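You operate a simulated robot arm through the tools that you are given. There is no shell and no other tool. Be economical: measure what you need, move in short steps, check, and stop when the job is done.

You are at the controls of a simulated robot arm. One attempt, no reset.

Task
Close the little red net with a yellow clip.
Fine: use the blue press; one clip, none wasted; the net ends in the grey tray, the clip box in the press, the press's tray pushed in.
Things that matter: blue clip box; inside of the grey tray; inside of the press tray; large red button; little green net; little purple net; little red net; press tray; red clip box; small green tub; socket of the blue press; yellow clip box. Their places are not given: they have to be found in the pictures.

Only the result counts: the job must be done as asked and must still hold three seconds after the hand-in. Knocking over, shifting, dropping, spilling or breaking anything else fails it.

Robot
A 6-joint arm with a two-finger parallel gripper, fixed in place. Base frame: the origin is at the foot of the arm, x ahead of it, y to its left, z up; the work surface is at about z = 0.88. Units: m, rad, N and s.
With the tool pointing down near the work surface it reaches from about 0.26 to 0.66 m from the base axis. Its first joint turns from -1.152 to 1.152 rad. Payload 2.9 kg.
The TCP is the grasp point between the finger pads, 0.03 m short of the fingertips. In the tool frame z runs along the fingers and y along their closing line. The gripper opens to 0.11 m. The fingers are 0.02 m wide and 0.01 m thick; the gripper's body (0.048 by 0.112 m) begins 0.055 m behind the TCP.
Orientation is told as [roll, pitch, yaw] about the base's x, y, z axes, in that order, counted from this pose: with the fingers straight down and closing along the base's y, the tool's x points along the base's -x, its y along +y and its z along -z.

Tools
- The arm moves only by the tool move_arm. Its argument "series" is a list of rows, each a list of 7 numbers: the finger opening in m, from 0 to 0.11, then the shift along the tool's x, y, z in units of 150 mm (1.0 is 150 mm), then the turn, a rotation vector about the tool's x, y, z in units of 90 degrees (1.0 is 90 degrees). In form: [[grip, tx, ty, tz, rx, ry, rz], ...]. A call has 1 to 10 rows; each row is the pose to reach, as a shift and turn from the pose commanded when the call began, along the tool's axes at that moment. A call with a number of a shift or a turn outside -1 to 1 is refused whole. Rows are played at 5 a second. More than 0.05 m and 0.15 rad between two rows, or a gripper value outside its range, and nothing of the call is played. Where a pose cannot be reached the arm comes as near as it can. A force on the tool above 40 N (or 10 N above the force at the start of the call, whichever is more), or a blocked arm, ends the call early, and 0.2 s more pass. Each finger travels about 0.108 m/s and halts on what it meets, pressing with about 25 N; the grip force reading is that of the motor and also rises with nothing between the fingers. The clock runs only during rows and for 0.2 s after the last one: add rows that repeat a pose to give the fingers time. The reply holds the time, the measured pose of the TCP, the force on the tool along the base axes, the opening and the grip force, in the units named above and with some noise, with the torque about the TCP (base axes, N m) and any sound that the robot's microphone picked up.
- Cameras (640 x 400 px; columns grow to the right, rows downward): "scene" is fixed at [0.0684, 0.4308, 1.4142]; the picture's right is [-0.84, -0.54, 0.00], its down [-0.18, 0.28, -0.94] and it looks along [0.51, -0.79, -0.34] (base axes); focal length 258 px, centre (320, 200). "wrist" rides on the gripper at [0.072, 0.017, -0.103] in the tool frame; the picture's right is [-0.23, 0.97, 0.00], its down [-0.76, -0.18, -0.62] and it looks along [-0.61, -0.14, 0.78] (tool axes); focal length 222 px, centre (320, 200).
- capture(camera): a new picture of that camera. No time passes.
- probe_pixels(camera, pixels): for up to 12 pixels [column, row] of the newest picture of that camera ("zoom" is the newest enlarged one), the place [x, y, z] in the base frame of the surface seen there, good to about 0.002 m, but the place of the scene camera against the robot may be out by one fixed shift of up to 0.012 m in any direction. No time passes.
- close_up(camera, box): a new picture of the part [left, top, right, bottom] of that camera's present view, enlarged. No time passes.
- close_job(): hands the job in; it is judged then, once.

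Keep the steps short. Do not move on a guess: measure, check each grasp and each placing, and mend mistakes. In all there are 80 turns and 46 pictures (those below and enlarged ones count). Leave the gripper open and the arm clear of the work at the hand-in unless told otherwise, and finish with a single line.

The tools are called after "Call:" by a JSON object that holds its "op" and its "data". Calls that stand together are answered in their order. move_arm: Moves the arm, as the interface text tells. Its arguments: {"type":"object","properties":{"series":{"type":"array","items":{"type":"array","items":{"type":"number"}}}},"required":["series"]} The other tools are called the same way: capture (camera) takes a picture; probe_pixels (camera, pixels) gives the place of the surface under pixels of a picture; close_up (camera, box) takes an enlarged picture of a part of a camera's view; close_job () hands the job in.

At the start:

```text
clock: 0.0
tool_pos: [0.2956, -0.1123, 1.3513]
ee_rot: [0.0, -0.002, 0.0]
force: [0.6, 0.3, 0.0]
torque: [0.03, 0.03, -0.02]
width: 0.1102
gripper_force: 0.1
```

scene: 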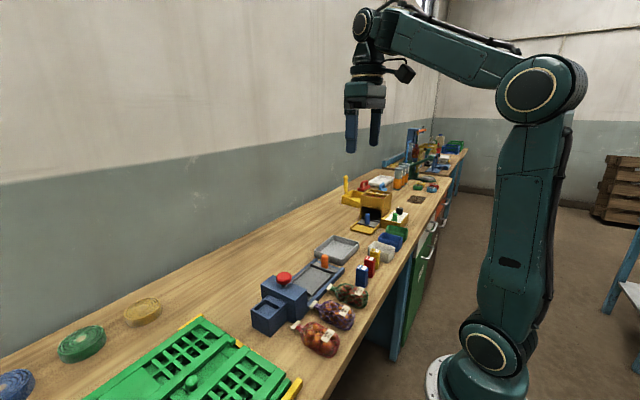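
wrist: 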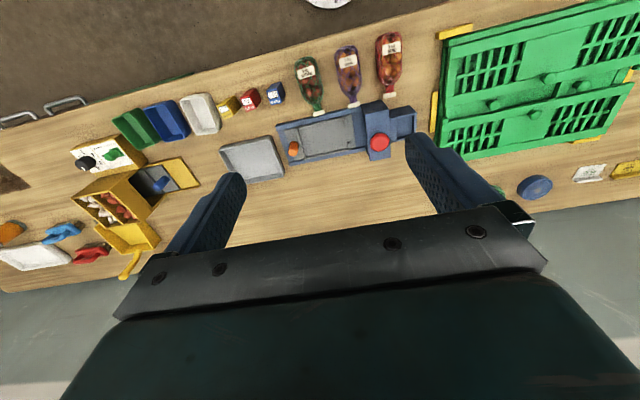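

I see the blue press near wrist pixel (345,140), with nets above it and clip boxes at (228,105), (250,97) and (276,93). I'll enlarge both views.

Call:
{"op": "close_up", "data": {"camera": "wrist", "box": [200, 20, 440, 190]}}

Call:
{"op": "close_up", "data": {"camera": "scene", "box": [240, 220, 420, 360]}}

```text
2.35 times, centred on (320, 105) of wrist
```

zoom: 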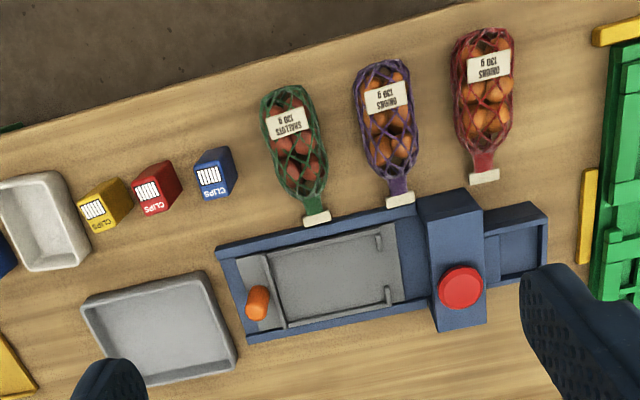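

```text
2.86 times, centred on (330, 290) of scene
```

zoom: 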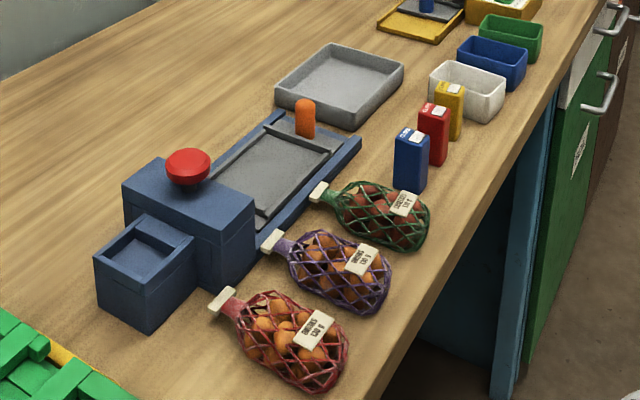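

I'll probe the main items in the wrist picture first: yellow, red and blue boxes, net, button, socket, knob and trays.

Call:
{"op": "probe_pixels", "data": {"camera": "wrist", "pixels": [[228, 106], [250, 99], [391, 58], [390, 88], [390, 95], [380, 142], [404, 126], [294, 146], [324, 138], [345, 123], [349, 145], [254, 158]]}}

Call:
{"op": "probe_pixels", "data": {"camera": "zoom", "pixels": [[450, 88], [434, 108], [411, 134], [286, 340], [240, 308], [224, 300], [188, 165], [145, 250], [305, 103], [265, 175], [340, 85], [130, 265]]}}

```text
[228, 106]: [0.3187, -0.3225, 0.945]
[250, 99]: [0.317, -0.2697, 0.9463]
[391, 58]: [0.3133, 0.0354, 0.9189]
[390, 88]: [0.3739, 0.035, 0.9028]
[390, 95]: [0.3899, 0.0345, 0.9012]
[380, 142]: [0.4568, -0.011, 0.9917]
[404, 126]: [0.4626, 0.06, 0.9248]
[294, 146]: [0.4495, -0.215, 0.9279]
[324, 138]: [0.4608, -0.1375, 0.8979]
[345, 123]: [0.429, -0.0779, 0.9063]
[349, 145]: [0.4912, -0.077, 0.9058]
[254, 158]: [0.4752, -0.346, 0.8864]
```

```text
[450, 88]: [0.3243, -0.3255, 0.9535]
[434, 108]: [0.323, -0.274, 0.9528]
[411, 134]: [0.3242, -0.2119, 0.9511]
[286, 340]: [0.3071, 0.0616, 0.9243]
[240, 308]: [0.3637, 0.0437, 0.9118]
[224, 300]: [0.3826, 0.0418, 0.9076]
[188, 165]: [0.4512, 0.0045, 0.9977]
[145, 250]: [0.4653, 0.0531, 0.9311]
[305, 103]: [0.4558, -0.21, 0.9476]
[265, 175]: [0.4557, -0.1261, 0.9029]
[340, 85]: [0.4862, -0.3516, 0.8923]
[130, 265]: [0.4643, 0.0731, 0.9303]
```

The press lies along y (knob at y≈-0.21, socket at y≈0.06). I'll come lower over the press to see details.

Call:
{"op": "move_arm", "data": {"series": [[0.11, 0, 0.18, 0.25, 0, 0, 0], [0.11, 0, 0.36, 0.5, 0, 0, 0], [0.11, 0, 0.54, 0.75, 0, 0, 0], [0.11, 0, 0.73, 1, 0, 0, 0]]}}

Call:
{"op": "capture", "data": {"camera": "wrist"}}

```text
clock: 1.0
tool_pos: [0.2962, -0.0038, 1.2015]
ee_rot: [0.0, -0.003, 0.0]
force: [0.4, 0.8, -0.5]
torque: [0.0, 0.0, -0.01]
width: 0.1102
gripper_force: 0.0
```

```text
41 pictures are left
```

wrist: 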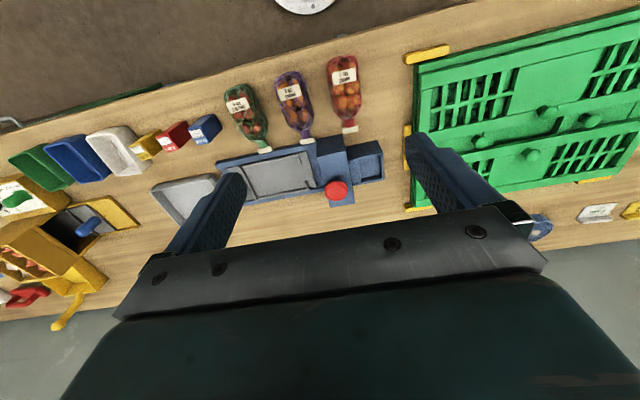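

Now I'll enlarge the press, (210..400, 110..220).

Call:
{"op": "close_up", "data": {"camera": "wrist", "box": [230, 110, 400, 215]}}

```text
3.76 times, centred on (315, 162) of wrist
```

zoom: 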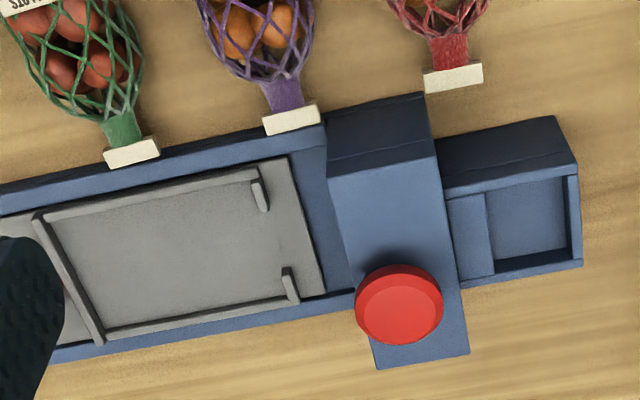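

I'll probe the tray walls, stubs, socket rims and floor.

Call:
{"op": "probe_pixels", "data": {"camera": "zoom", "pixels": [[45, 222], [95, 335], [150, 197], [200, 320], [258, 178], [292, 292], [180, 260], [315, 280], [470, 235], [525, 215], [500, 182], [540, 268]]}}

Call:
{"op": "probe_pixels", "data": {"camera": "zoom", "pixels": [[450, 193], [572, 170], [576, 215], [578, 260], [462, 280], [491, 195], [495, 270], [566, 185], [566, 250], [400, 300], [385, 200], [455, 75]]}}

```text
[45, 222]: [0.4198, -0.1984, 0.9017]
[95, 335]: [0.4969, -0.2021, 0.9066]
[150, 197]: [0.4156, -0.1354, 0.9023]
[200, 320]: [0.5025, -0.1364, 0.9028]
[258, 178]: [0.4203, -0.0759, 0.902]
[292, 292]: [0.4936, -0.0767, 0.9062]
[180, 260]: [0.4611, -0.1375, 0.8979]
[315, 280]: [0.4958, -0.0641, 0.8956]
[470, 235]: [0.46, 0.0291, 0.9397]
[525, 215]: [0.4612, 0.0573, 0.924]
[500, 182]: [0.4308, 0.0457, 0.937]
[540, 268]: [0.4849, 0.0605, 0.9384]
```

```text
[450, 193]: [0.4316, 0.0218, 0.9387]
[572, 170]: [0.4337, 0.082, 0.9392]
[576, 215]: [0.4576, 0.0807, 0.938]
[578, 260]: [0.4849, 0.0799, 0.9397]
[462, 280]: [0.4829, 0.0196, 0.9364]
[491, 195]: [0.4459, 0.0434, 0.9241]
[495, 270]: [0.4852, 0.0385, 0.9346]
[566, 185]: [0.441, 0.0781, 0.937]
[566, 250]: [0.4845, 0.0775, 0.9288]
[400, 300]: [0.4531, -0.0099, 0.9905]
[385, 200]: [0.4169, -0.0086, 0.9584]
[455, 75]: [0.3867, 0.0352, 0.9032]
```

The socket opening is roughly x 0.436–0.483, y 0.040–0.077, with its rim at z 0.939. Next I'll go over the clip boxes to measure them.

Call:
{"op": "move_arm", "data": {"series": [[0.11, 0, -0.33, 0, 0, 0, 0], [0.11, 0, -0.66, 0, 0, 0, 0], [0.11, 0, -1, 0, 0, 0, 0]]}}

Call:
{"op": "move_arm", "data": {"series": [[0.11, 0, -0.3, 0.1, 0, 0, 0], [0.11, 0, -0.6, 0.2, 0, 0, 0], [0.11, 0, -0.85, 0.3, 0, 0, 0]]}}

Call:
{"op": "close_up", "data": {"camera": "wrist", "box": [240, 70, 480, 220]}}

```text
refused: row 3 steps farther than a row can; nothing moved
```

```text
clock: 1.8
tool_pos: [0.2968, -0.1317, 1.1576]
ee_rot: [0.001, -0.002, 0.002]
force: [-0.1, -0.9, 0.0]
torque: [0.01, -0.01, 0.0]
width: 0.1102
gripper_force: 0.2
```

```text
2.67 times, centred on (360, 145) of wrist
```

zoom: 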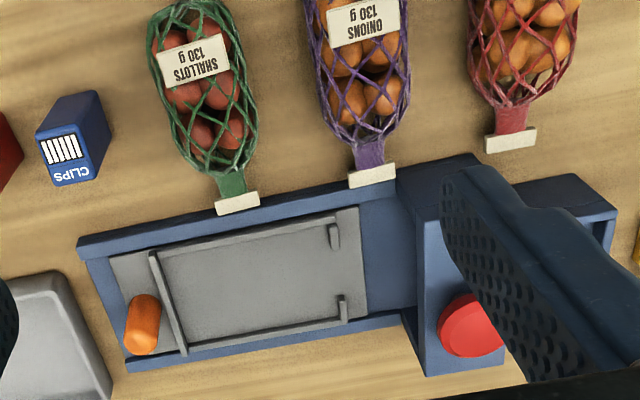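

A row's limit is 0.05 m, so I'll use smaller steps. Moving on to y≈-0.28.

Call:
{"op": "move_arm", "data": {"series": [[0.11, 0.0, -0.32, 0, 0, 0, 0], [0.11, 0, -0.64, 0, 0, 0, 0], [0.11, 0, -0.96, 0, 0, 0, 0]]}}

Call:
{"op": "close_up", "data": {"camera": "wrist", "box": [220, 60, 420, 185]}}

```text
clock: 2.6
tool_pos: [0.2973, -0.275, 1.1574]
ee_rot: [0.0, -0.002, 0.0]
force: [0.2, -0.7, -0.5]
torque: [0.0, 0.0, 0.0]
width: 0.1098
gripper_force: 0.1
```

```text
3.20 times, centred on (320, 122) of wrist
```

zoom: 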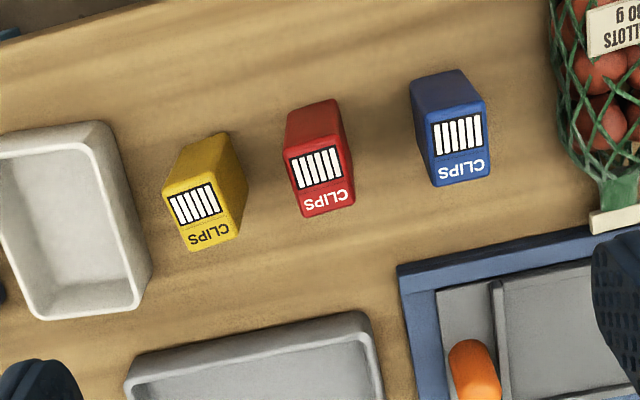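

Probing the corners of the yellow box's top, its sides, the red box's near side and the white tub.

Call:
{"op": "probe_pixels", "data": {"camera": "zoom", "pixels": [[168, 195], [210, 180], [190, 246], [236, 233], [202, 213], [240, 190], [232, 145], [188, 155], [292, 160], [304, 212], [146, 270], [116, 150]]}}

Call:
{"op": "probe_pixels", "data": {"camera": "zoom", "pixels": [[342, 148], [352, 200], [320, 180], [420, 122], [438, 182], [240, 220], [229, 205], [300, 330], [380, 390], [345, 318], [130, 380], [250, 380]]}}

```text
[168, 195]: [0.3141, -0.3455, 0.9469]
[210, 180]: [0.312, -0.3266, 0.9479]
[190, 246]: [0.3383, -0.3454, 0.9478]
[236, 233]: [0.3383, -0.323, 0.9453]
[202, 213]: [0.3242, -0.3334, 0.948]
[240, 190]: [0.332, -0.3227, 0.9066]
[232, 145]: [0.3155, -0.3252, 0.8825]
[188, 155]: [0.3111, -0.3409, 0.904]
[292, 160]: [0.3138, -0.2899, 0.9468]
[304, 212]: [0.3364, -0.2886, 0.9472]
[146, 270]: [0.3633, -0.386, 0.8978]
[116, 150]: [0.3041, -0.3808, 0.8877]
```

```text
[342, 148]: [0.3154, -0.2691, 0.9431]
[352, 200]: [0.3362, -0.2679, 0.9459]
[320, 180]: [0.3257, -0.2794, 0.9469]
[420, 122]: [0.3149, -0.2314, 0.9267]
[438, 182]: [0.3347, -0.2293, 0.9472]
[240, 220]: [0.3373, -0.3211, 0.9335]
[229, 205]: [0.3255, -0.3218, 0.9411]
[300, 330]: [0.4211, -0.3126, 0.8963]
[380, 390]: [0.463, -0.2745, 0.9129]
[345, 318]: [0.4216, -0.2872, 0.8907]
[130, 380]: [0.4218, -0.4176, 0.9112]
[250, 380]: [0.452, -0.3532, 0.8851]
```

The yellow box top is centred at about (0.325, -0.334), 30 mm (x) by 25 mm (y), top at z 0.948. I'll turn the gripper 90° so the fingers close along x, clear of the red box and the tub, and move above it.

Call:
{"op": "move_arm", "data": {"series": [[0.11, -0.02, -0.04, 0.03, 0, 0, 0.09], [0.11, -0.04, -0.08, 0.06, 0, 0, 0.18], [0.11, -0.06, -0.12, 0.1, 0, 0, 0.27], [0.11, -0.08, -0.16, 0.15, 0, 0, 0.36], [0.11, -0.1, -0.2, 0.2, 0, 0, 0.45], [0.11, -0.12, -0.24, 0.25, 0, 0, 0.54], [0.11, -0.14, -0.28, 0.3, 0, 0, 0.63], [0.11, -0.16, -0.32, 0.35, 0, 0, 0.72], [0.11, -0.18, -0.36, 0.4, 0, 0, 0.81], [0.11, -0.187, -0.393, 0.45, 0, 0, 0.9]]}}

Call:
{"op": "move_arm", "data": {"series": [[0.08, 0, 0, 0, 0, 0, 0.05], [0.07, 0, 0, 0, 0, 0, 0.1], [0.07, 0, 0, 0, 0, 0, 0.1]]}}

Call:
{"op": "capture", "data": {"camera": "wrist"}}

```text
clock: 4.8
tool_pos: [0.3252, -0.3335, 1.0898]
ee_rot: [0.001, -0.002, -1.417]
force: [0.3, 0.3, -0.5]
torque: [0.01, -0.02, 0.0]
width: 0.1099
gripper_force: 0.1
```

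```text
clock: 5.6
tool_pos: [0.3254, -0.334, 1.0892]
ee_rot: [0.002, 0.001, -1.573]
force: [0.2, 0.2, -0.1]
torque: [0.03, -0.01, 0.01]
width: 0.07
gripper_force: 0.0
```

```text
37 pictures are left
```

wrist: 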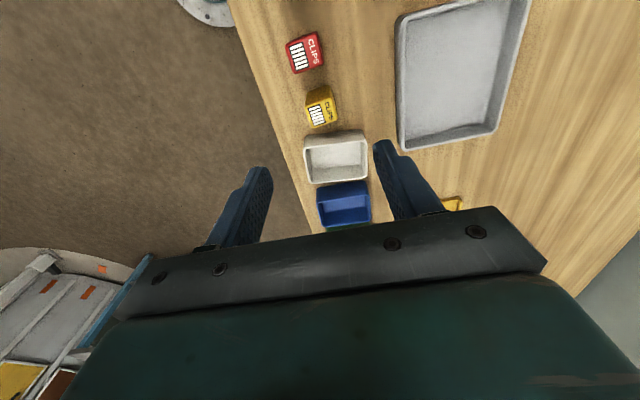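

The box sits between the fingers' line as expected. I'll descend to just above it and check.

Call:
{"op": "move_arm", "data": {"series": [[0.06, 0, 0, 0.27, 0, 0, 0], [0.06, 0, 0, 0.54, 0, 0, 0], [0.06, 0, 0, 0.7, 0, 0, 0]]}}

Call:
{"op": "close_up", "data": {"camera": "wrist", "box": [200, 80, 440, 230]}}

```text
clock: 6.4
tool_pos: [0.3264, -0.3329, 0.9843]
ee_rot: [0.003, 0.0, -1.571]
force: [-0.4, 0.3, 0.4]
torque: [-0.01, -0.05, 0.0]
width: 0.0601
gripper_force: 0.0
```

```text
2.67 times, centred on (320, 155) of wrist
```

zoom: 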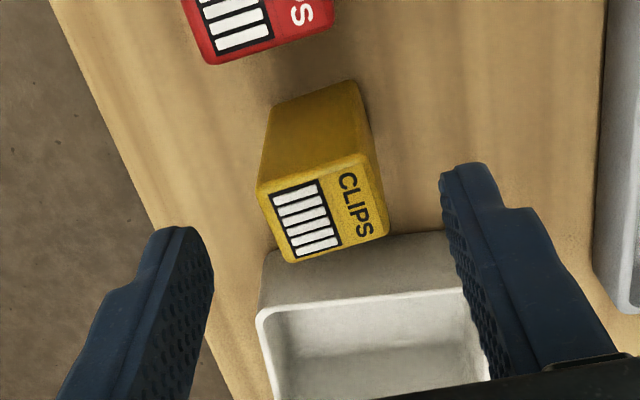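

Measuring the box top corners from this closer view.

Call:
{"op": "probe_pixels", "data": {"camera": "zoom", "pixels": [[262, 190], [362, 164], [384, 232], [292, 258], [322, 212], [300, 130], [345, 95], [375, 150], [262, 150]]}}

```text
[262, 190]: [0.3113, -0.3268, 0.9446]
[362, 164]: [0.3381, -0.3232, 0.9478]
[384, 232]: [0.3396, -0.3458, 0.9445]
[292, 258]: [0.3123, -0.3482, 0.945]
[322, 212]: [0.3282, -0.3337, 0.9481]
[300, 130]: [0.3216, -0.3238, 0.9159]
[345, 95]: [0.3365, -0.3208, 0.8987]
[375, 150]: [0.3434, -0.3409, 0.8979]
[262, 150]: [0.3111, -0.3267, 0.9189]
```

The box is at (0.3255, -0.335), turned about +4.5°. I'll align, lower to z≈0.933 and close.

Call:
{"op": "move_arm", "data": {"series": [[0.06, -0.007, -0.005, 0.1, 0, 0, -0.03], [0.06, -0.014, -0.006, 0.342, 0, 0, -0.05], [0.045, -0.014, -0.006, 0.342, 0, 0, -0.05], [0.02, -0.014, -0.006, 0.342, 0, 0, -0.05], [0.02, -0.014, -0.006, 0.342, 0, 0, -0.05], [0.02, -0.014, -0.006, 0.342, 0, 0, -0.05]]}}

```text
clock: 7.8
tool_pos: [0.3248, -0.3349, 0.9348]
ee_rot: [0.0, -0.002, -1.492]
force: [-0.7, -0.9, 0.7]
torque: [-0.02, -0.01, 0.03]
width: 0.0312
gripper_force: 24.7
```

Gripped at 31 mm. Now I'll lift straight up and turn back to square.

Call:
{"op": "move_arm", "data": {"series": [[0.02, 0, 0, -0.15, 0, 0, 0], [0.02, 0, 0, -0.45, 0, 0, 0], [0.02, 0, 0, -0.75, 0, 0, 0.02], [0.02, 0, 0, -1, 0, 0, 0.05]]}}

Call:
{"op": "move_arm", "data": {"series": [[0.02, 0.3, 0.1, 0, 0, 0, 0], [0.02, 0.6, 0.2, 0, 0, 0, 0], [0.02, 0.9, 0.3, 0, 0, 0, 0]]}}

Call:
{"op": "move_arm", "data": {"series": [[0.02, 0.3, 0.1, 0, 0, 0, 0], [0.02, 0.6, 0.2, 0, 0, 0, 0], [0.02, 0.9, 0.3, 0, 0, 0, 0]]}}

```text
clock: 8.8
tool_pos: [0.324, -0.3353, 1.0845]
ee_rot: [0.002, 0.0, -1.571]
force: [0.4, 0.6, -0.8]
torque: [0.04, 0.0, -0.01]
width: 0.0314
gripper_force: 24.7
```

```text
clock: 9.6
tool_pos: [0.3699, -0.1997, 1.084]
ee_rot: [0.002, 0.0, -1.572]
force: [0.6, 0.0, -0.6]
torque: [0.0, 0.0, -0.01]
width: 0.0313
gripper_force: 24.3
```

```text
clock: 10.4
tool_pos: [0.4151, -0.0653, 1.0826]
ee_rot: [0.0, 0.0, -1.574]
force: [0.2, -0.5, -0.4]
torque: [0.0, -0.02, 0.02]
width: 0.0311
gripper_force: 25.0
```

The box is held. On to above the socket, about (0.46, 0.058), then I'll look.

Call:
{"op": "move_arm", "data": {"series": [[0.02, 0.28, 0.1, 0, 0, 0, 0], [0.02, 0.56, 0.2, 0, 0, 0, 0], [0.02, 0.825, 0.3, 0, 0, 0, 0], [0.02, 0.825, 0.3, 0, 0, 0, 0]]}}

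Call:
{"op": "close_up", "data": {"camera": "wrist", "box": [200, 20, 440, 170]}}

Call:
{"op": "close_up", "data": {"camera": "scene", "box": [210, 200, 370, 300]}}

```text
clock: 11.4
tool_pos: [0.4605, 0.0583, 1.0822]
ee_rot: [0.002, -0.001, -1.571]
force: [0.5, -0.7, -0.8]
torque: [0.0, 0.02, 0.01]
width: 0.0312
gripper_force: 24.4
```

```text
2.67 times, centred on (320, 95) of wrist
```

zoom: 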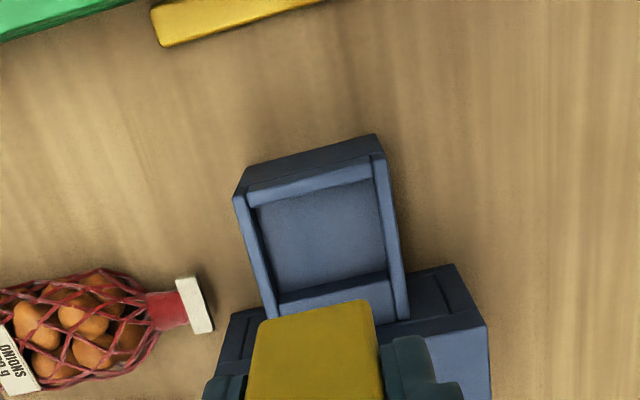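

```text
4.00 times, centred on (290, 250) of scene
```

zoom: 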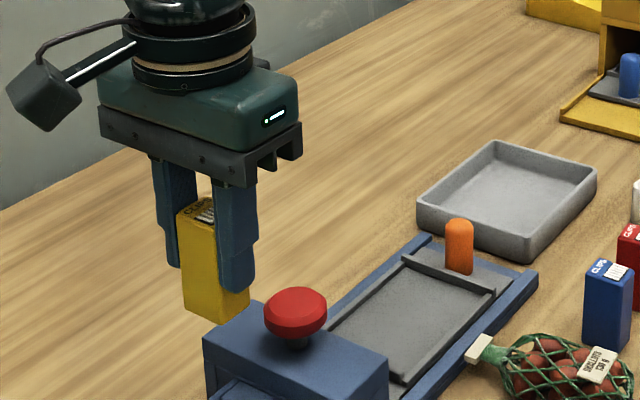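

Probing socket rims and the held box's bottom edge in the wrist picture.

Call:
{"op": "probe_pixels", "data": {"camera": "wrist", "pixels": [[296.5, 98], [337, 88.5], [344, 119.5], [304.5, 127], [318, 90.5], [297.5, 112], [344, 105], [320, 108], [325, 129], [302, 142], [337, 136], [320, 142]]}}

Call:
{"op": "probe_pixels", "data": {"camera": "wrist", "pixels": [[318, 87.5], [294, 112], [347, 105], [326, 131], [299, 99], [337, 92], [341, 119], [306, 125], [318, 94], [300, 112], [342, 105], [324, 124]]}}

```text
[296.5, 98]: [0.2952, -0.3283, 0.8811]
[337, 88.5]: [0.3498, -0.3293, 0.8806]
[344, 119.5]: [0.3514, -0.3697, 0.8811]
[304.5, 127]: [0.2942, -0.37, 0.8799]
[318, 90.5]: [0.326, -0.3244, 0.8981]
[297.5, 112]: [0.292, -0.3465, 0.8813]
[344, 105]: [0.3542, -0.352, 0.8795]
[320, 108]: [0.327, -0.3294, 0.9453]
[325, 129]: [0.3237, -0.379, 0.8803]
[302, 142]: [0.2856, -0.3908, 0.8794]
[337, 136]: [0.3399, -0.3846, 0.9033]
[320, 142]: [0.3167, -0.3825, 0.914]
```

```text
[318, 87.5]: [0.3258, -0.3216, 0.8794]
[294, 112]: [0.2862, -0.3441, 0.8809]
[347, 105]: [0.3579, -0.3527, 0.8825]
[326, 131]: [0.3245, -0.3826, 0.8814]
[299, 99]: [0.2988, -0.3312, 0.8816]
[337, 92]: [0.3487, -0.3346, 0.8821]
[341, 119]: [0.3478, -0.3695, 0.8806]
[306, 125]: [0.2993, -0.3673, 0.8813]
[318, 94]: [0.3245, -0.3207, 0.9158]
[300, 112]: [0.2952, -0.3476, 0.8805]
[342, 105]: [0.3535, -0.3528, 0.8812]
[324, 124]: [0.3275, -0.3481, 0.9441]
```

Those refer to the older full picture, so they are no use. I'll take a fresh enlargement and probe that.

Call:
{"op": "close_up", "data": {"camera": "wrist", "box": [270, 70, 390, 145]}}

```text
5.33 times, centred on (330, 108) of wrist
```

zoom: 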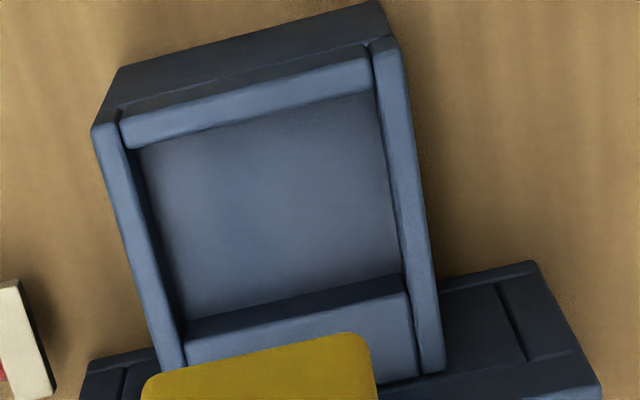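

Call:
{"op": "probe_pixels", "data": {"camera": "zoom", "pixels": [[130, 148], [245, 122], [372, 95], [392, 160], [407, 250], [147, 220], [165, 290], [300, 325], [385, 310], [195, 350], [270, 210], [165, 160]]}}

Call:
{"op": "probe_pixels", "data": {"camera": "zoom", "pixels": [[245, 95], [375, 70], [128, 220], [415, 200], [430, 330], [160, 340], [160, 384], [350, 348], [360, 375], [260, 370], [300, 312], [385, 260]]}}

```text
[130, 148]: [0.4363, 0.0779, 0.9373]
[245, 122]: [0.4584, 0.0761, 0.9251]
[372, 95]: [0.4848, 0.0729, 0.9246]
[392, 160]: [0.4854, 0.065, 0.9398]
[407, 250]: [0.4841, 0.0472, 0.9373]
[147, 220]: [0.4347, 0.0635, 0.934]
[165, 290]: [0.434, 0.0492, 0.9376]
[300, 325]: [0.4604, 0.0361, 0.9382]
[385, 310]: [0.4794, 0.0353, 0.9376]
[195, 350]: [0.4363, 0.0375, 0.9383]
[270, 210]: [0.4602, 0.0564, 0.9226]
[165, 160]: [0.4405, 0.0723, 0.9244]
```

```text
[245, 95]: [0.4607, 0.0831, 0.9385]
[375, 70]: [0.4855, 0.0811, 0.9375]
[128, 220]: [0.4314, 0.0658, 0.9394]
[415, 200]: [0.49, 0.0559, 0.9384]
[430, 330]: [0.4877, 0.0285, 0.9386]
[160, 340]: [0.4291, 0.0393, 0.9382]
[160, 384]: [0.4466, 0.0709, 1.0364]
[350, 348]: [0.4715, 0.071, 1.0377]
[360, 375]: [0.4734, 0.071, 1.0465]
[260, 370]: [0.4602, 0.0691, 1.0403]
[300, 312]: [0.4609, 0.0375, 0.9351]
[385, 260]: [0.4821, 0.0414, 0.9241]
```

The socket's inside is x 0.435–0.4845, y 0.039–0.077. The held box is centred over it at (0.460, 0.0575). I'll lower until the bottom touches near TCP z≈0.979.

Call:
{"op": "move_arm", "data": {"series": [[0.02, 0, 0, 0.25, 0, 0, 0], [0.02, 0, 0, 0.5, 0, 0, 0], [0.02, 0, 0, 0.63, 0, 0, 0], [0.02, 0, 0, 0.66, 0, 0, 0], [0.02, 0, 0, 0.68, 0, 0, 0]]}}

Call:
{"op": "close_up", "data": {"camera": "scene", "box": [210, 230, 370, 330]}}

```text
clock: 12.6
tool_pos: [0.4605, 0.0582, 0.9815]
ee_rot: [0.002, 0.002, -1.572]
force: [-0.3, 0.6, -0.6]
torque: [-0.01, -0.01, -0.02]
width: 0.0315
gripper_force: 25.1
```

```text
4.00 times, centred on (290, 280) of scene
```

zoom: 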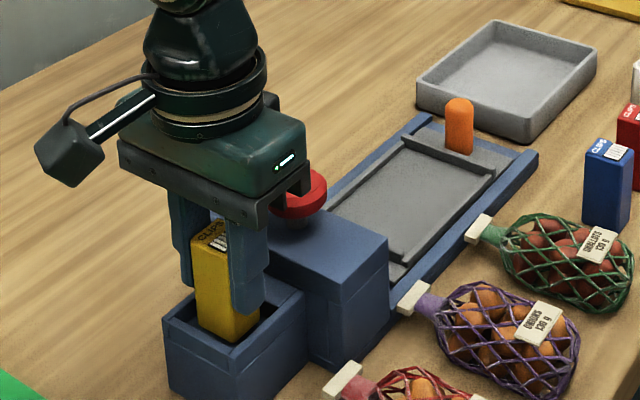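

The box is inside the rim. A few more millimetres down until contact.

Call:
{"op": "move_arm", "data": {"series": [[0.02, 0, 0, 0.01, 0, 0, 0], [0.02, 0, 0, 0.02, 0, 0, 0], [0.02, 0, 0, 0.027, 0, 0, 0]]}}

```text
clock: 13.4
tool_pos: [0.4594, 0.0573, 0.9774]
ee_rot: [0.003, -0.001, -1.571]
force: [-0.5, 0.4, 4.7]
torque: [0.0, 0.11, -0.04]
width: 0.0311
gripper_force: 25.2
```

Contact at 4.7 N. Now I'll open the fingers and rise.

Call:
{"op": "move_arm", "data": {"series": [[0.045, 0, 0, 0, 0, 0, 0], [0.055, 0, 0, 0, 0, 0, 0], [0.055, 0, 0, -0.2, 0, 0, 0], [0.055, 0, 0, -0.5, 0, 0, 0], [0.055, 0, 0, -0.8, 0, 0, 0]]}}

Call:
{"op": "close_up", "data": {"camera": "wrist", "box": [200, 50, 440, 200]}}

Call:
{"op": "close_up", "data": {"camera": "scene", "box": [210, 250, 370, 350]}}

```text
clock: 14.6
tool_pos: [0.4574, 0.0569, 1.0968]
ee_rot: [0.0, 0.0, -1.571]
force: [-0.1, 0.1, 0.6]
torque: [0.01, 0.02, 0.01]
width: 0.0549
gripper_force: 0.1
```

```text
2.67 times, centred on (320, 125) of wrist
```

zoom: 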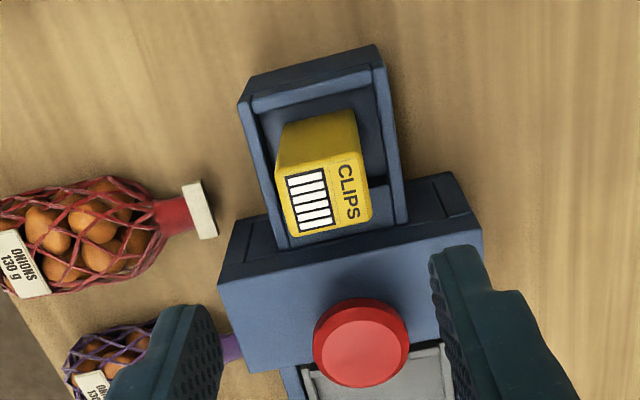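

```text
4.00 times, centred on (290, 300) of scene
```

zoom: 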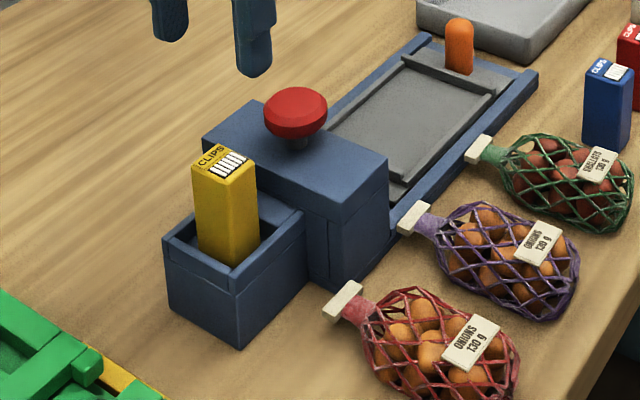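

The yellow box stands in the socket. Next I'll turn the gripper back to close along y and go above the red net at about (0.31, 0.036).

Call:
{"op": "move_arm", "data": {"series": [[0.09, -0.014, -0.1, 0, 0, 0, -0.09], [0.09, -0.028, -0.2, 0, 0, 0, -0.18], [0.09, -0.042, -0.3, 0, 0, 0, -0.27], [0.09, -0.056, -0.4, 0, 0, 0, -0.36], [0.09, -0.07, -0.5, 0, 0, 0, -0.45], [0.09, -0.084, -0.6, 0, 0, 0, -0.54], [0.09, -0.098, -0.7, 0, 0, 0, -0.63], [0.09, -0.112, -0.8, 0, 0, 0, -0.72], [0.09, -0.126, -0.9, 0, 0, 0, -0.81], [0.09, -0.14, -0.99, 0, 0, 0, -0.9]]}}

Call:
{"op": "move_arm", "data": {"series": [[0.09, 0, 0, 0, 0, 0, -0.05], [0.09, 0, 0, 0, 0, 0, -0.1], [0.09, 0, 0, 0, 0, 0, -0.1]]}}

Call:
{"op": "close_up", "data": {"camera": "wrist", "box": [200, 30, 440, 180]}}

```text
clock: 16.8
tool_pos: [0.311, 0.0358, 1.0966]
ee_rot: [0.001, -0.002, -0.152]
force: [-0.2, 0.8, -0.3]
torque: [-0.01, -0.01, -0.01]
width: 0.0899
gripper_force: 0.1
```

```text
clock: 17.6
tool_pos: [0.3108, 0.037, 1.0965]
ee_rot: [0.0, -0.001, 0.004]
force: [0.9, -0.3, 0.1]
torque: [-0.01, -0.01, -0.01]
width: 0.0899
gripper_force: 0.0
```

```text
2.67 times, centred on (320, 105) of wrist
```

zoom: 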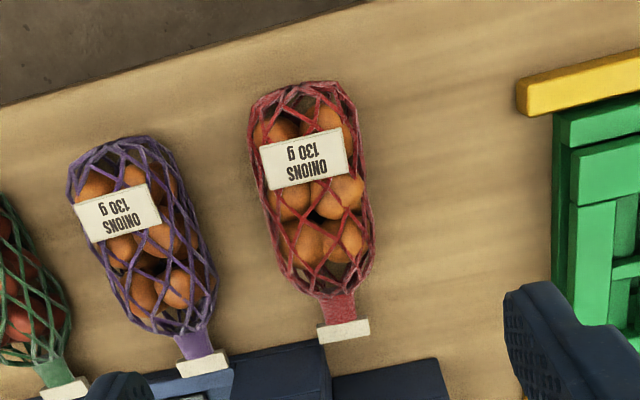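

Call:
{"op": "probe_pixels", "data": {"camera": "zoom", "pixels": [[295, 90], [255, 160], [362, 150], [270, 230], [368, 225], [320, 210], [305, 158], [325, 295], [345, 330], [300, 270], [355, 270], [338, 310]]}}

Call:
{"op": "probe_pixels", "data": {"camera": "zoom", "pixels": [[340, 90], [258, 110], [352, 110], [288, 205], [345, 195], [305, 240], [345, 240], [318, 335], [368, 325], [212, 280], [180, 180], [380, 220]]}}

```text
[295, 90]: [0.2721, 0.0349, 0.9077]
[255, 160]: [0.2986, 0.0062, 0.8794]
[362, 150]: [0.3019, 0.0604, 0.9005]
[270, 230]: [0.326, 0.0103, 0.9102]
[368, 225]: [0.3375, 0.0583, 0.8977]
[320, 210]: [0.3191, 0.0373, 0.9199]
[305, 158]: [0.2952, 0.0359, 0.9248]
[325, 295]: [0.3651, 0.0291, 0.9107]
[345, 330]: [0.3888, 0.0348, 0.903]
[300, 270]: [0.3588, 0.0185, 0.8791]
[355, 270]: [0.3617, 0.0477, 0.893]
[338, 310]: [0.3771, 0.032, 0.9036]
```

```text
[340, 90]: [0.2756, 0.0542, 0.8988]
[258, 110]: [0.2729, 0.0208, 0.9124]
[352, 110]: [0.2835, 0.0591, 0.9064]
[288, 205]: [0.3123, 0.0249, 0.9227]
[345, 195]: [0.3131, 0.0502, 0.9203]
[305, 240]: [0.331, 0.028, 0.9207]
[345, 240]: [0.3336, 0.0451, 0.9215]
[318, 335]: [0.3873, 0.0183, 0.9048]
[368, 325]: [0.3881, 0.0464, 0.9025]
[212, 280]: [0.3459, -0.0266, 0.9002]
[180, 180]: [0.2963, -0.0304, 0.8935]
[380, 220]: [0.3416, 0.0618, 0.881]
```

The net body spans x 0.265–0.365 and y 0.008–0.062, top at z 0.925, and its neck points to +x with about -4.5° of yaw. I'll lower around the middle and close.

Call:
{"op": "move_arm", "data": {"series": [[0.075, -0.015, -0.01, 0.25, 0, 0, 0.02], [0.075, -0.015, -0.01, 0.55, 0, 0, 0.05], [0.075, -0.015, -0.01, 0.8, 0, 0, 0.05], [0.075, -0.015, -0.01, 0.8, 0, 0, 0.05]]}}

Call:
{"op": "capture", "data": {"camera": "wrist"}}

```text
clock: 18.6
tool_pos: [0.3123, 0.0353, 0.9763]
ee_rot: [0.001, -0.003, -0.079]
force: [-0.4, -0.4, 0.3]
torque: [0.0, 0.0, 0.02]
width: 0.0747
gripper_force: 0.1
```

```text
28 pictures are left
```

wrist: 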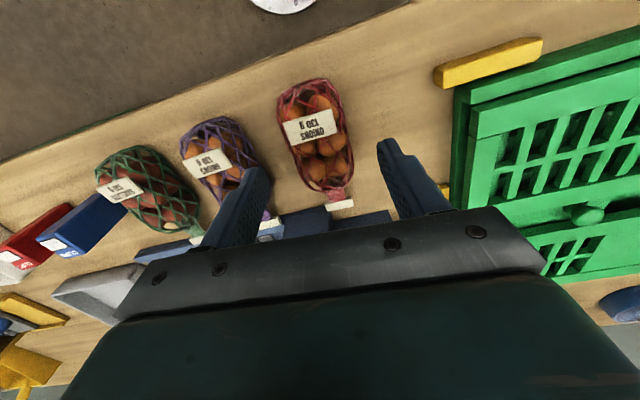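

The fingers straddle the net, clear of the purple one. I'll go down to z≈0.921 and close.

Call:
{"op": "move_arm", "data": {"series": [[0.075, 0, 0, 0.2, 0, 0, 0], [0.075, 0, 0, 0.365, 0, 0, 0], [0.055, 0, 0, 0.365, 0, 0, 0], [0.035, 0, 0, 0.365, 0, 0, 0], [0.035, 0, 0, 0.365, 0, 0, 0], [0.035, 0, 0, 0.365, 0, 0, 0]]}}

```text
clock: 20.0
tool_pos: [0.3132, 0.0355, 0.9221]
ee_rot: [0.0, 0.0, -0.08]
force: [-0.7, -0.6, 0.5]
torque: [-0.02, -0.02, -0.06]
width: 0.049
gripper_force: 24.9
```

Gripped at 49 mm. I'll lift straight up and check.

Call:
{"op": "move_arm", "data": {"series": [[0.035, 0, 0, -0.15, 0, 0, 0], [0.035, 0, 0, -0.4, 0, 0, 0], [0.035, 0, 0, -0.7, 0, 0, 0], [0.035, 0, 0, -1, 0, 0, 0]]}}

Call:
{"op": "capture", "data": {"camera": "wrist"}}

```text
clock: 21.0
tool_pos: [0.3125, 0.0354, 1.0727]
ee_rot: [0.0, 0.0, -0.078]
force: [0.4, -0.6, -1.7]
torque: [-0.01, -0.02, 0.0]
width: 0.0492
gripper_force: 24.9
```

```text
27 pictures are left
```

wrist: 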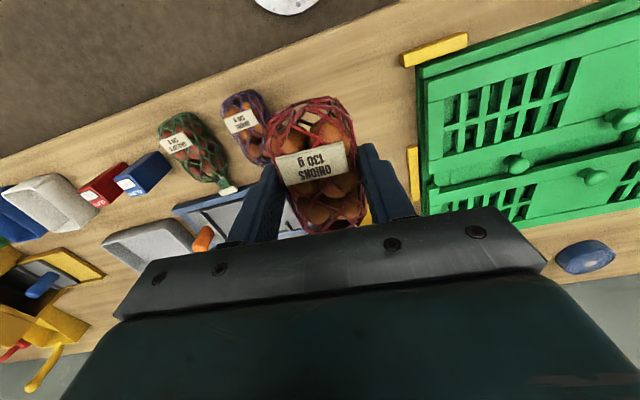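

The net is held and lifted. I'll carry it toward the tray centre (0.459, -0.136), turning it so the neck points to +y.

Call:
{"op": "move_arm", "data": {"series": [[0.035, -0.09, -0.096, 0, 0, 0, -0.09], [0.035, -0.18, -0.192, 0, 0, 0, -0.18], [0.035, -0.27, -0.288, 0, 0, 0, -0.27], [0.035, -0.36, -0.384, 0, 0, 0, -0.36], [0.035, -0.45, -0.48, 0, 0, 0, -0.45], [0.035, -0.54, -0.576, 0, 0, 0, -0.54], [0.035, -0.63, -0.672, 0, 0, 0, -0.63], [0.035, -0.72, -0.768, 0, 0, 0, -0.72], [0.035, -0.81, -0.864, 0, 0, 0, -0.81], [0.035, -0.9, -0.957, 0, 0, 0, -0.9]]}}

Call:
{"op": "move_arm", "data": {"series": [[0.035, 0, 0, 0, 0, 0, -0.08], [0.035, 0, 0, 0, 0, 0, -0.15], [0.035, 0, 0, 0, 0, 0, -0.15]]}}

```text
clock: 23.2
tool_pos: [0.4365, -0.1175, 1.0728]
ee_rot: [-0.003, 0.001, 1.338]
force: [0.5, -0.1, -1.1]
torque: [0.04, -0.01, 0.01]
width: 0.0494
gripper_force: 25.7
```

```text
clock: 24.0
tool_pos: [0.4355, -0.1183, 1.0721]
ee_rot: [-0.002, 0.001, 1.573]
force: [0.4, 0.6, -0.5]
torque: [0.02, 0.01, 0.01]
width: 0.0493
gripper_force: 24.8
```

Yaw is now 90°. I'll shift to (0.459, -0.136) and look.

Call:
{"op": "move_arm", "data": {"series": [[0.035, 0.118, -0.157, 0, 0, 0, 0], [0.035, 0.118, -0.157, 0.3, 0, 0, 0], [0.035, 0.118, -0.157, 0.5, 0, 0, 0]]}}

Call:
{"op": "capture", "data": {"camera": "wrist"}}

Call:
{"op": "close_up", "data": {"camera": "scene", "box": [250, 200, 410, 300]}}

```text
clock: 24.8
tool_pos: [0.4593, -0.1372, 0.9978]
ee_rot: [-0.002, -0.001, 1.571]
force: [0.4, 0.9, -1.3]
torque: [0.02, 0.02, 0.01]
width: 0.0491
gripper_force: 24.9
```

```text
26 pictures are left
```

wrist: 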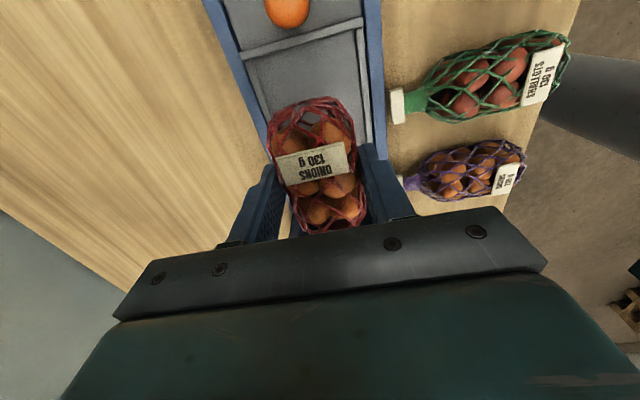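

```text
4.00 times, centred on (330, 250) of scene
```

zoom: 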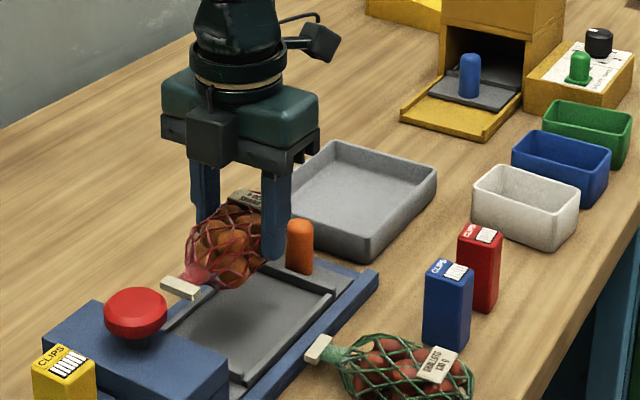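

Neck points to +y over the tray. I'll probe the net's tail and the tray's back wall before lowering.

Call:
{"op": "probe_pixels", "data": {"camera": "wrist", "pixels": [[308, 102], [270, 150], [354, 140], [312, 125], [300, 43], [253, 80], [358, 60], [285, 12]]}}

Call:
{"op": "probe_pixels", "data": {"camera": "zoom", "pixels": [[180, 288], [200, 275], [165, 283], [192, 295], [268, 215], [190, 230], [280, 270], [235, 380]]}}

```text
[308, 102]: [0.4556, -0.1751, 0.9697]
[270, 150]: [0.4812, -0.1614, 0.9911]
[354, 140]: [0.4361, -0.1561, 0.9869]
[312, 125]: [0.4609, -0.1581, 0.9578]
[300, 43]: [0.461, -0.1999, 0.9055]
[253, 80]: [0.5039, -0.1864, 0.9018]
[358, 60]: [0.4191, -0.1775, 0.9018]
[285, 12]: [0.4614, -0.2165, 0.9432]
```

```text
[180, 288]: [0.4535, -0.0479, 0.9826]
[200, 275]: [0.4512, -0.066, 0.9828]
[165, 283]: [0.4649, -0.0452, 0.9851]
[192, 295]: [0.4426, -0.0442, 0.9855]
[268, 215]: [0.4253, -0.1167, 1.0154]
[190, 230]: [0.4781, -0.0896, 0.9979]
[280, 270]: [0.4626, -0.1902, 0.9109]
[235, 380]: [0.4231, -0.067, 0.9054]
```

It fits: tail at about y=-0.185 against a wall at -0.198. I'll lower it to the tray floor, TCP≈0.94.

Call:
{"op": "move_arm", "data": {"series": [[0.035, 0.015, 0, 0.2, 0, 0, 0], [0.035, 0.015, 0, 0.33, 0, 0, 0], [0.035, 0.015, 0, 0.37, 0, 0, 0], [0.035, 0.015, 0, 0.385, 0, 0, 0]]}}

```text
clock: 25.8
tool_pos: [0.4596, -0.1381, 0.9413]
ee_rot: [-0.001, -0.001, 1.57]
force: [0.1, -0.8, -1.0]
torque: [-0.01, 0.03, 0.04]
width: 0.0491
gripper_force: 25.4
```

A little lower, until contact.

Call:
{"op": "move_arm", "data": {"series": [[0.035, 0, 0, 0.01, 0, 0, 0], [0.035, 0, 0, 0.02, 0, 0, 0], [0.035, 0, 0, 0.025, 0, 0, 0]]}}

```text
clock: 26.6
tool_pos: [0.4607, -0.1378, 0.9381]
ee_rot: [-0.002, 0.003, 1.569]
force: [-5.7, 0.4, 24.9]
torque: [0.35, 0.77, 0.12]
width: 0.0493
gripper_force: 24.8
```

Contact at 25 N. I'll back up 2 mm, release and rise.

Call:
{"op": "move_arm", "data": {"series": [[0.035, 0, 0, -0.014, 0, 0, 0], [0.06, 0, 0, -0.014, 0, 0, 0], [0.07, 0, 0, -0.014, 0, 0, 0], [0.07, 0, 0, -0.2, 0, 0, 0], [0.07, 0, 0, -0.5, 0, 0, 0], [0.07, 0, 0, -0.8, 0, 0, 0]]}}

Call:
{"op": "close_up", "data": {"camera": "wrist", "box": [200, 40, 440, 190]}}

Call:
{"op": "close_up", "data": {"camera": "scene", "box": [250, 220, 378, 300]}}

```text
clock: 28.0
tool_pos: [0.461, -0.1402, 1.0552]
ee_rot: [-0.002, -0.001, 1.57]
force: [-0.4, 0.4, 0.2]
torque: [0.02, 0.0, -0.01]
width: 0.07
gripper_force: 0.1
```

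```text
2.67 times, centred on (320, 115) of wrist
```

zoom: 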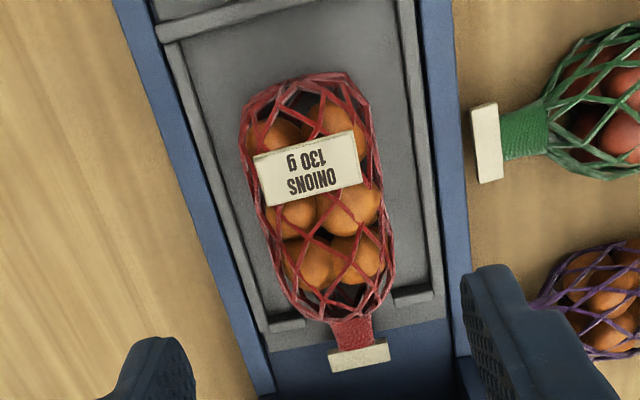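

```text
5.00 times, centred on (314, 260) of scene
```

zoom: 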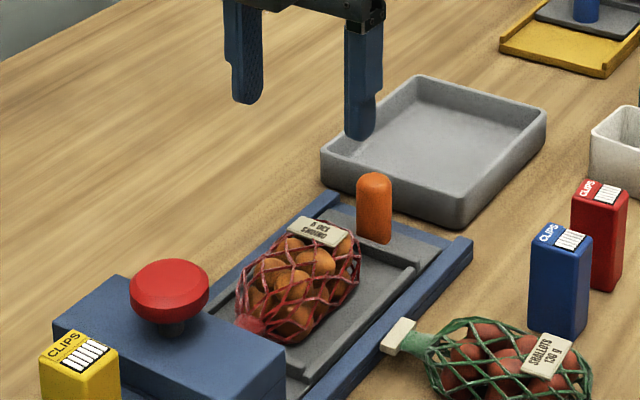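

The net lies in the tray with its neck through the gap. Next I'll go over the knob at about (0.46, -0.215) to measure it.

Call:
{"op": "move_arm", "data": {"series": [[0.06, 0.25, 0, 0, 0, 0, 0], [0.05, 0.5, 0, 0, 0, 0, 0], [0.05, 0.5, 0, 0, 0, 0, 0]]}}

Call:
{"op": "close_up", "data": {"camera": "wrist", "box": [200, 40, 440, 190]}}

```text
clock: 28.8
tool_pos: [0.4593, -0.2142, 1.0556]
ee_rot: [-0.001, 0.0, 1.571]
force: [-0.4, 0.5, 0.9]
torque: [-0.01, 0.04, 0.02]
width: 0.05
gripper_force: 0.0
```

```text
2.67 times, centred on (320, 115) of wrist
```

zoom: 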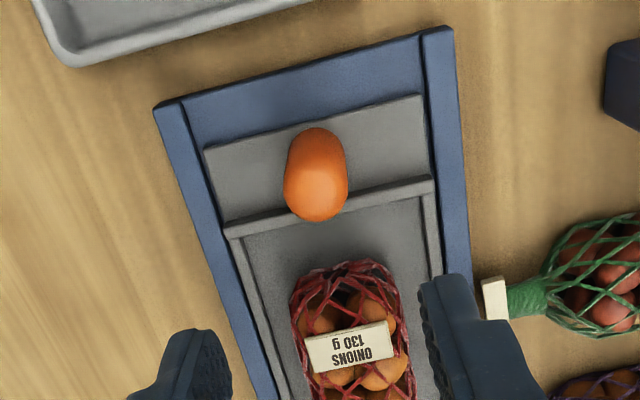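

Call:
{"op": "probe_pixels", "data": {"camera": "zoom", "pixels": [[317, 195], [290, 180], [342, 180], [316, 132], [316, 212], [316, 160], [250, 180], [390, 140], [330, 205], [302, 108], [190, 190], [270, 75]]}}

```text
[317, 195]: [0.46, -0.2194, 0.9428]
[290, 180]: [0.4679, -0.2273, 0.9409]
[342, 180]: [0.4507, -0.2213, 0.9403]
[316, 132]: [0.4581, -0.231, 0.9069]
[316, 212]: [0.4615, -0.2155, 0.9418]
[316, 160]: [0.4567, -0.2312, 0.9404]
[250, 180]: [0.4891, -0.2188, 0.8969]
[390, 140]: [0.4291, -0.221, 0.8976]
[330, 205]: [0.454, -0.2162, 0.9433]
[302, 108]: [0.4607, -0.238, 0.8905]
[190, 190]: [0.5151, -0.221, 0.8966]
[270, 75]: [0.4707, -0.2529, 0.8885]
```

The knob is at (0.4595, -0.222), top at z 0.943, about 18 mm across. I'll lower and grip it along x.

Call:
{"op": "move_arm", "data": {"series": [[0.05, 0.053, 0, 0.25, 0, 0, 0], [0.05, 0.053, 0, 0.55, 0, 0, 0], [0.05, 0.053, 0, 0.795, 0, 0, 0], [0.03, 0.053, 0, 0.795, 0, 0, 0], [0.01, 0.053, 0, 0.795, 0, 0, 0], [0.01, 0.053, 0, 0.795, 0, 0, 0]]}}

```text
clock: 30.2
tool_pos: [0.4612, -0.2221, 0.9356]
ee_rot: [-0.002, -0.001, 1.57]
force: [-4.5, 0.8, -2.8]
torque: [-0.71, -0.1, 0.07]
width: 0.0235
gripper_force: 45.0
```

The knob is gripped (23.5 mm). I'll push the tray toward +y slowly.

Call:
{"op": "move_arm", "data": {"series": [[0.01, -0.05, 0, 0, 0, 0, 0], [0.01, -0.1, 0, 0, 0, 0, 0], [0.01, -0.15, 0, 0, 0, 0, 0], [0.01, -0.2, 0, 0, 0, 0, 0], [0.01, -0.25, 0, 0, 0, 0, 0], [0.01, -0.3, 0, 0, 0, 0, 0], [0.01, -0.35, 0, 0, 0, 0, 0], [0.01, -0.4, 0, 0, 0, 0, 0]]}}

Call:
{"op": "close_up", "data": {"camera": "scene", "box": [250, 220, 378, 300]}}

```text
clock: 32.0
tool_pos: [0.4608, -0.1595, 0.9369]
ee_rot: [0.001, 0.0, 1.571]
force: [4.6, 0.0, -30.8]
torque: [-0.73, -0.18, -0.01]
width: 0.023
gripper_force: 44.8
```

```text
5.00 times, centred on (314, 260) of scene
```

zoom: 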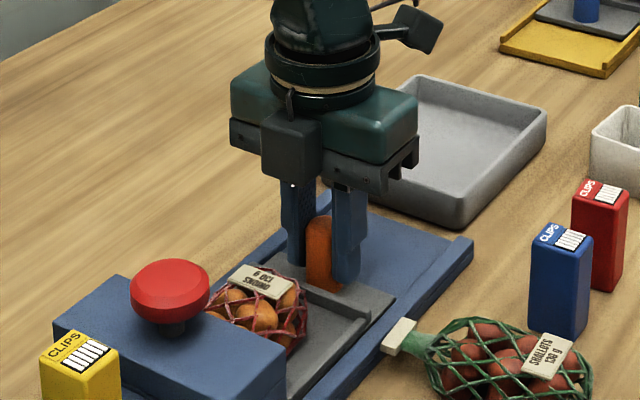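

The tray slides freely (63 mm so far), but I read -31 N vertically, so I'll ease down 1 mm while pushing further.

Call:
{"op": "move_arm", "data": {"series": [[0.01, 0, 0, 0.007, 0, 0, 0], [0.01, -0.04, 0, 0.008, 0, 0, 0], [0.01, -0.08, 0, 0.008, 0, 0, 0], [0.01, -0.12, 0, 0.008, 0, 0, 0], [0.01, -0.16, 0, 0.008, 0, 0, 0], [0.01, -0.2, 0, 0.008, 0, 0, 0]]}}

```text
clock: 33.4
tool_pos: [0.4609, -0.13, 0.9358]
ee_rot: [-0.003, -0.001, 1.575]
force: [0.2, -0.1, 0.4]
torque: [0.0, 0.04, 0.01]
width: 0.0101
gripper_force: 0.0
```

The fingers closed to 10 mm, so the knob slipped out. I'll look.

Call:
{"op": "close_up", "data": {"camera": "scene", "box": [250, 220, 378, 300]}}

Call:
{"op": "capture", "data": {"camera": "wrist"}}

```text
5.00 times, centred on (314, 260) of scene
```

zoom: 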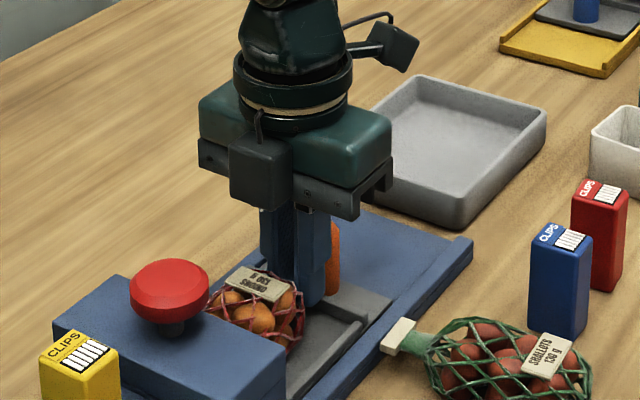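

```text
19 pictures are left
```

wrist: 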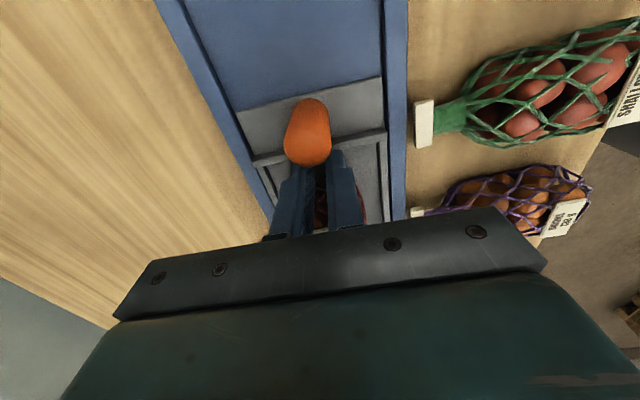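

The fingers slid ahead of the knob, so the tray has probably met its stop. I'll rise straight up, then measure.

Call:
{"op": "move_arm", "data": {"series": [[0.01, 0, 0, -0.15, 0, 0, 0], [0.01, 0, 0, -0.4, 0, 0, 0], [0.01, 0.2, 0, -0.65, 0, 0, 0], [0.01, 0.4, 0, -0.8, 0, 0, 0]]}}

Call:
{"op": "close_up", "data": {"camera": "wrist", "box": [200, 40, 440, 190]}}

```text
clock: 34.4
tool_pos: [0.4594, -0.1903, 1.0565]
ee_rot: [-0.002, 0.0, 1.572]
force: [0.2, -0.7, 0.4]
torque: [-0.02, 0.01, 0.02]
width: 0.0098
gripper_force: 0.0
```

```text
2.67 times, centred on (320, 115) of wrist
```

zoom: 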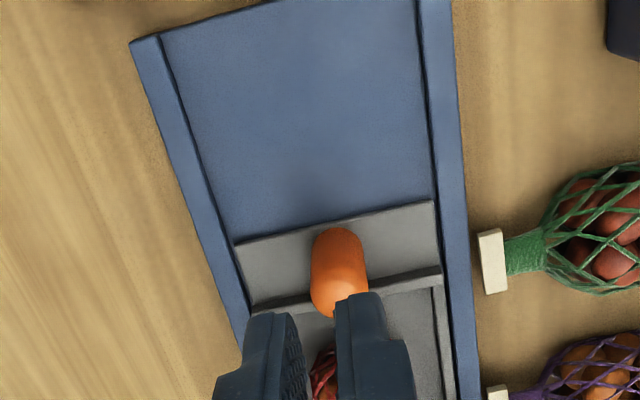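

Call:
{"op": "probe_pixels", "data": {"camera": "zoom", "pixels": [[338, 285], [320, 265], [362, 265], [338, 235], [290, 245], [345, 300], [338, 220], [400, 245]]}}

Call:
{"op": "close_up", "data": {"camera": "scene", "box": [250, 220, 378, 300]}}

```text
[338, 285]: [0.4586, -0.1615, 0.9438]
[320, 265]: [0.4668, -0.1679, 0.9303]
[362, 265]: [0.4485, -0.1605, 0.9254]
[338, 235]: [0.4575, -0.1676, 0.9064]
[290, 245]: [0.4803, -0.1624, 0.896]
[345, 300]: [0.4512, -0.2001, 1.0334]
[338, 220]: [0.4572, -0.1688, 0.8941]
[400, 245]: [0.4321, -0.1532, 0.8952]
```

```text
5.00 times, centred on (314, 260) of scene
```

zoom: 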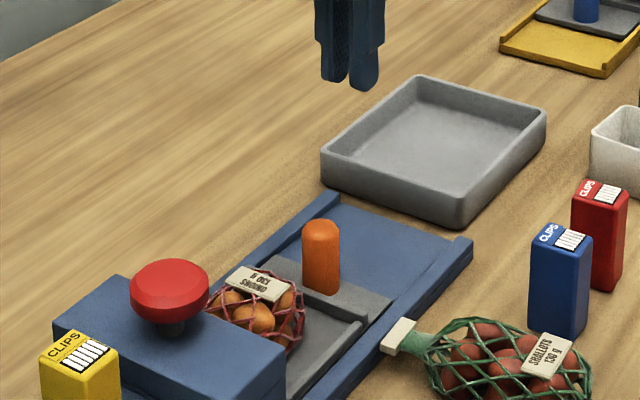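

The knob is now at y≈-0.160 after 62 mm of travel. To learn whether it is at the stop, I'll come down behind it with closed fingers and push until there is resistance.

Call:
{"op": "move_arm", "data": {"series": [[0.0, 0.12, 0, 0.25, 0, 0, 0], [0.0, 0.12, 0, 0.55, 0, 0, 0], [0.0, 0.12, 0, 0.82, 0, 0, 0], [0.0, 0.12, 0, 0.82, 0, 0, 0]]}}

Call:
{"op": "move_arm", "data": {"series": [[0.0, -0.08, 0, 0, 0, 0, 0], [0.0, -0.11, 0, 0, 0, 0, 0], [0.0, -0.14, 0, 0, 0, 0, 0], [0.0, -0.17, 0, 0, 0, 0, 0], [0.0, -0.2, 0, 0, 0, 0, 0], [0.0, -0.23, 0, 0, 0, 0, 0], [0.0, -0.26, 0, 0, 0, 0, 0]]}}

```text
clock: 35.4
tool_pos: [0.4597, -0.2097, 0.9317]
ee_rot: [-0.002, 0.0, 1.571]
force: [1.5, 0.7, -0.4]
torque: [0.02, -0.01, 0.01]
width: 0.0
gripper_force: 24.7
```

```text
clock: 37.0
tool_pos: [0.4614, -0.1788, 0.9325]
ee_rot: [-0.007, 0.013, 1.552]
force: [1.0, -10.0, -2.1]
torque: [0.07, 0.01, 0.02]
width: 0.0
gripper_force: 24.6
stopped in row 7: the force on the tool passed its limit at 46 N (the readings are from after the stop); the commanded pose is now the measured one
```

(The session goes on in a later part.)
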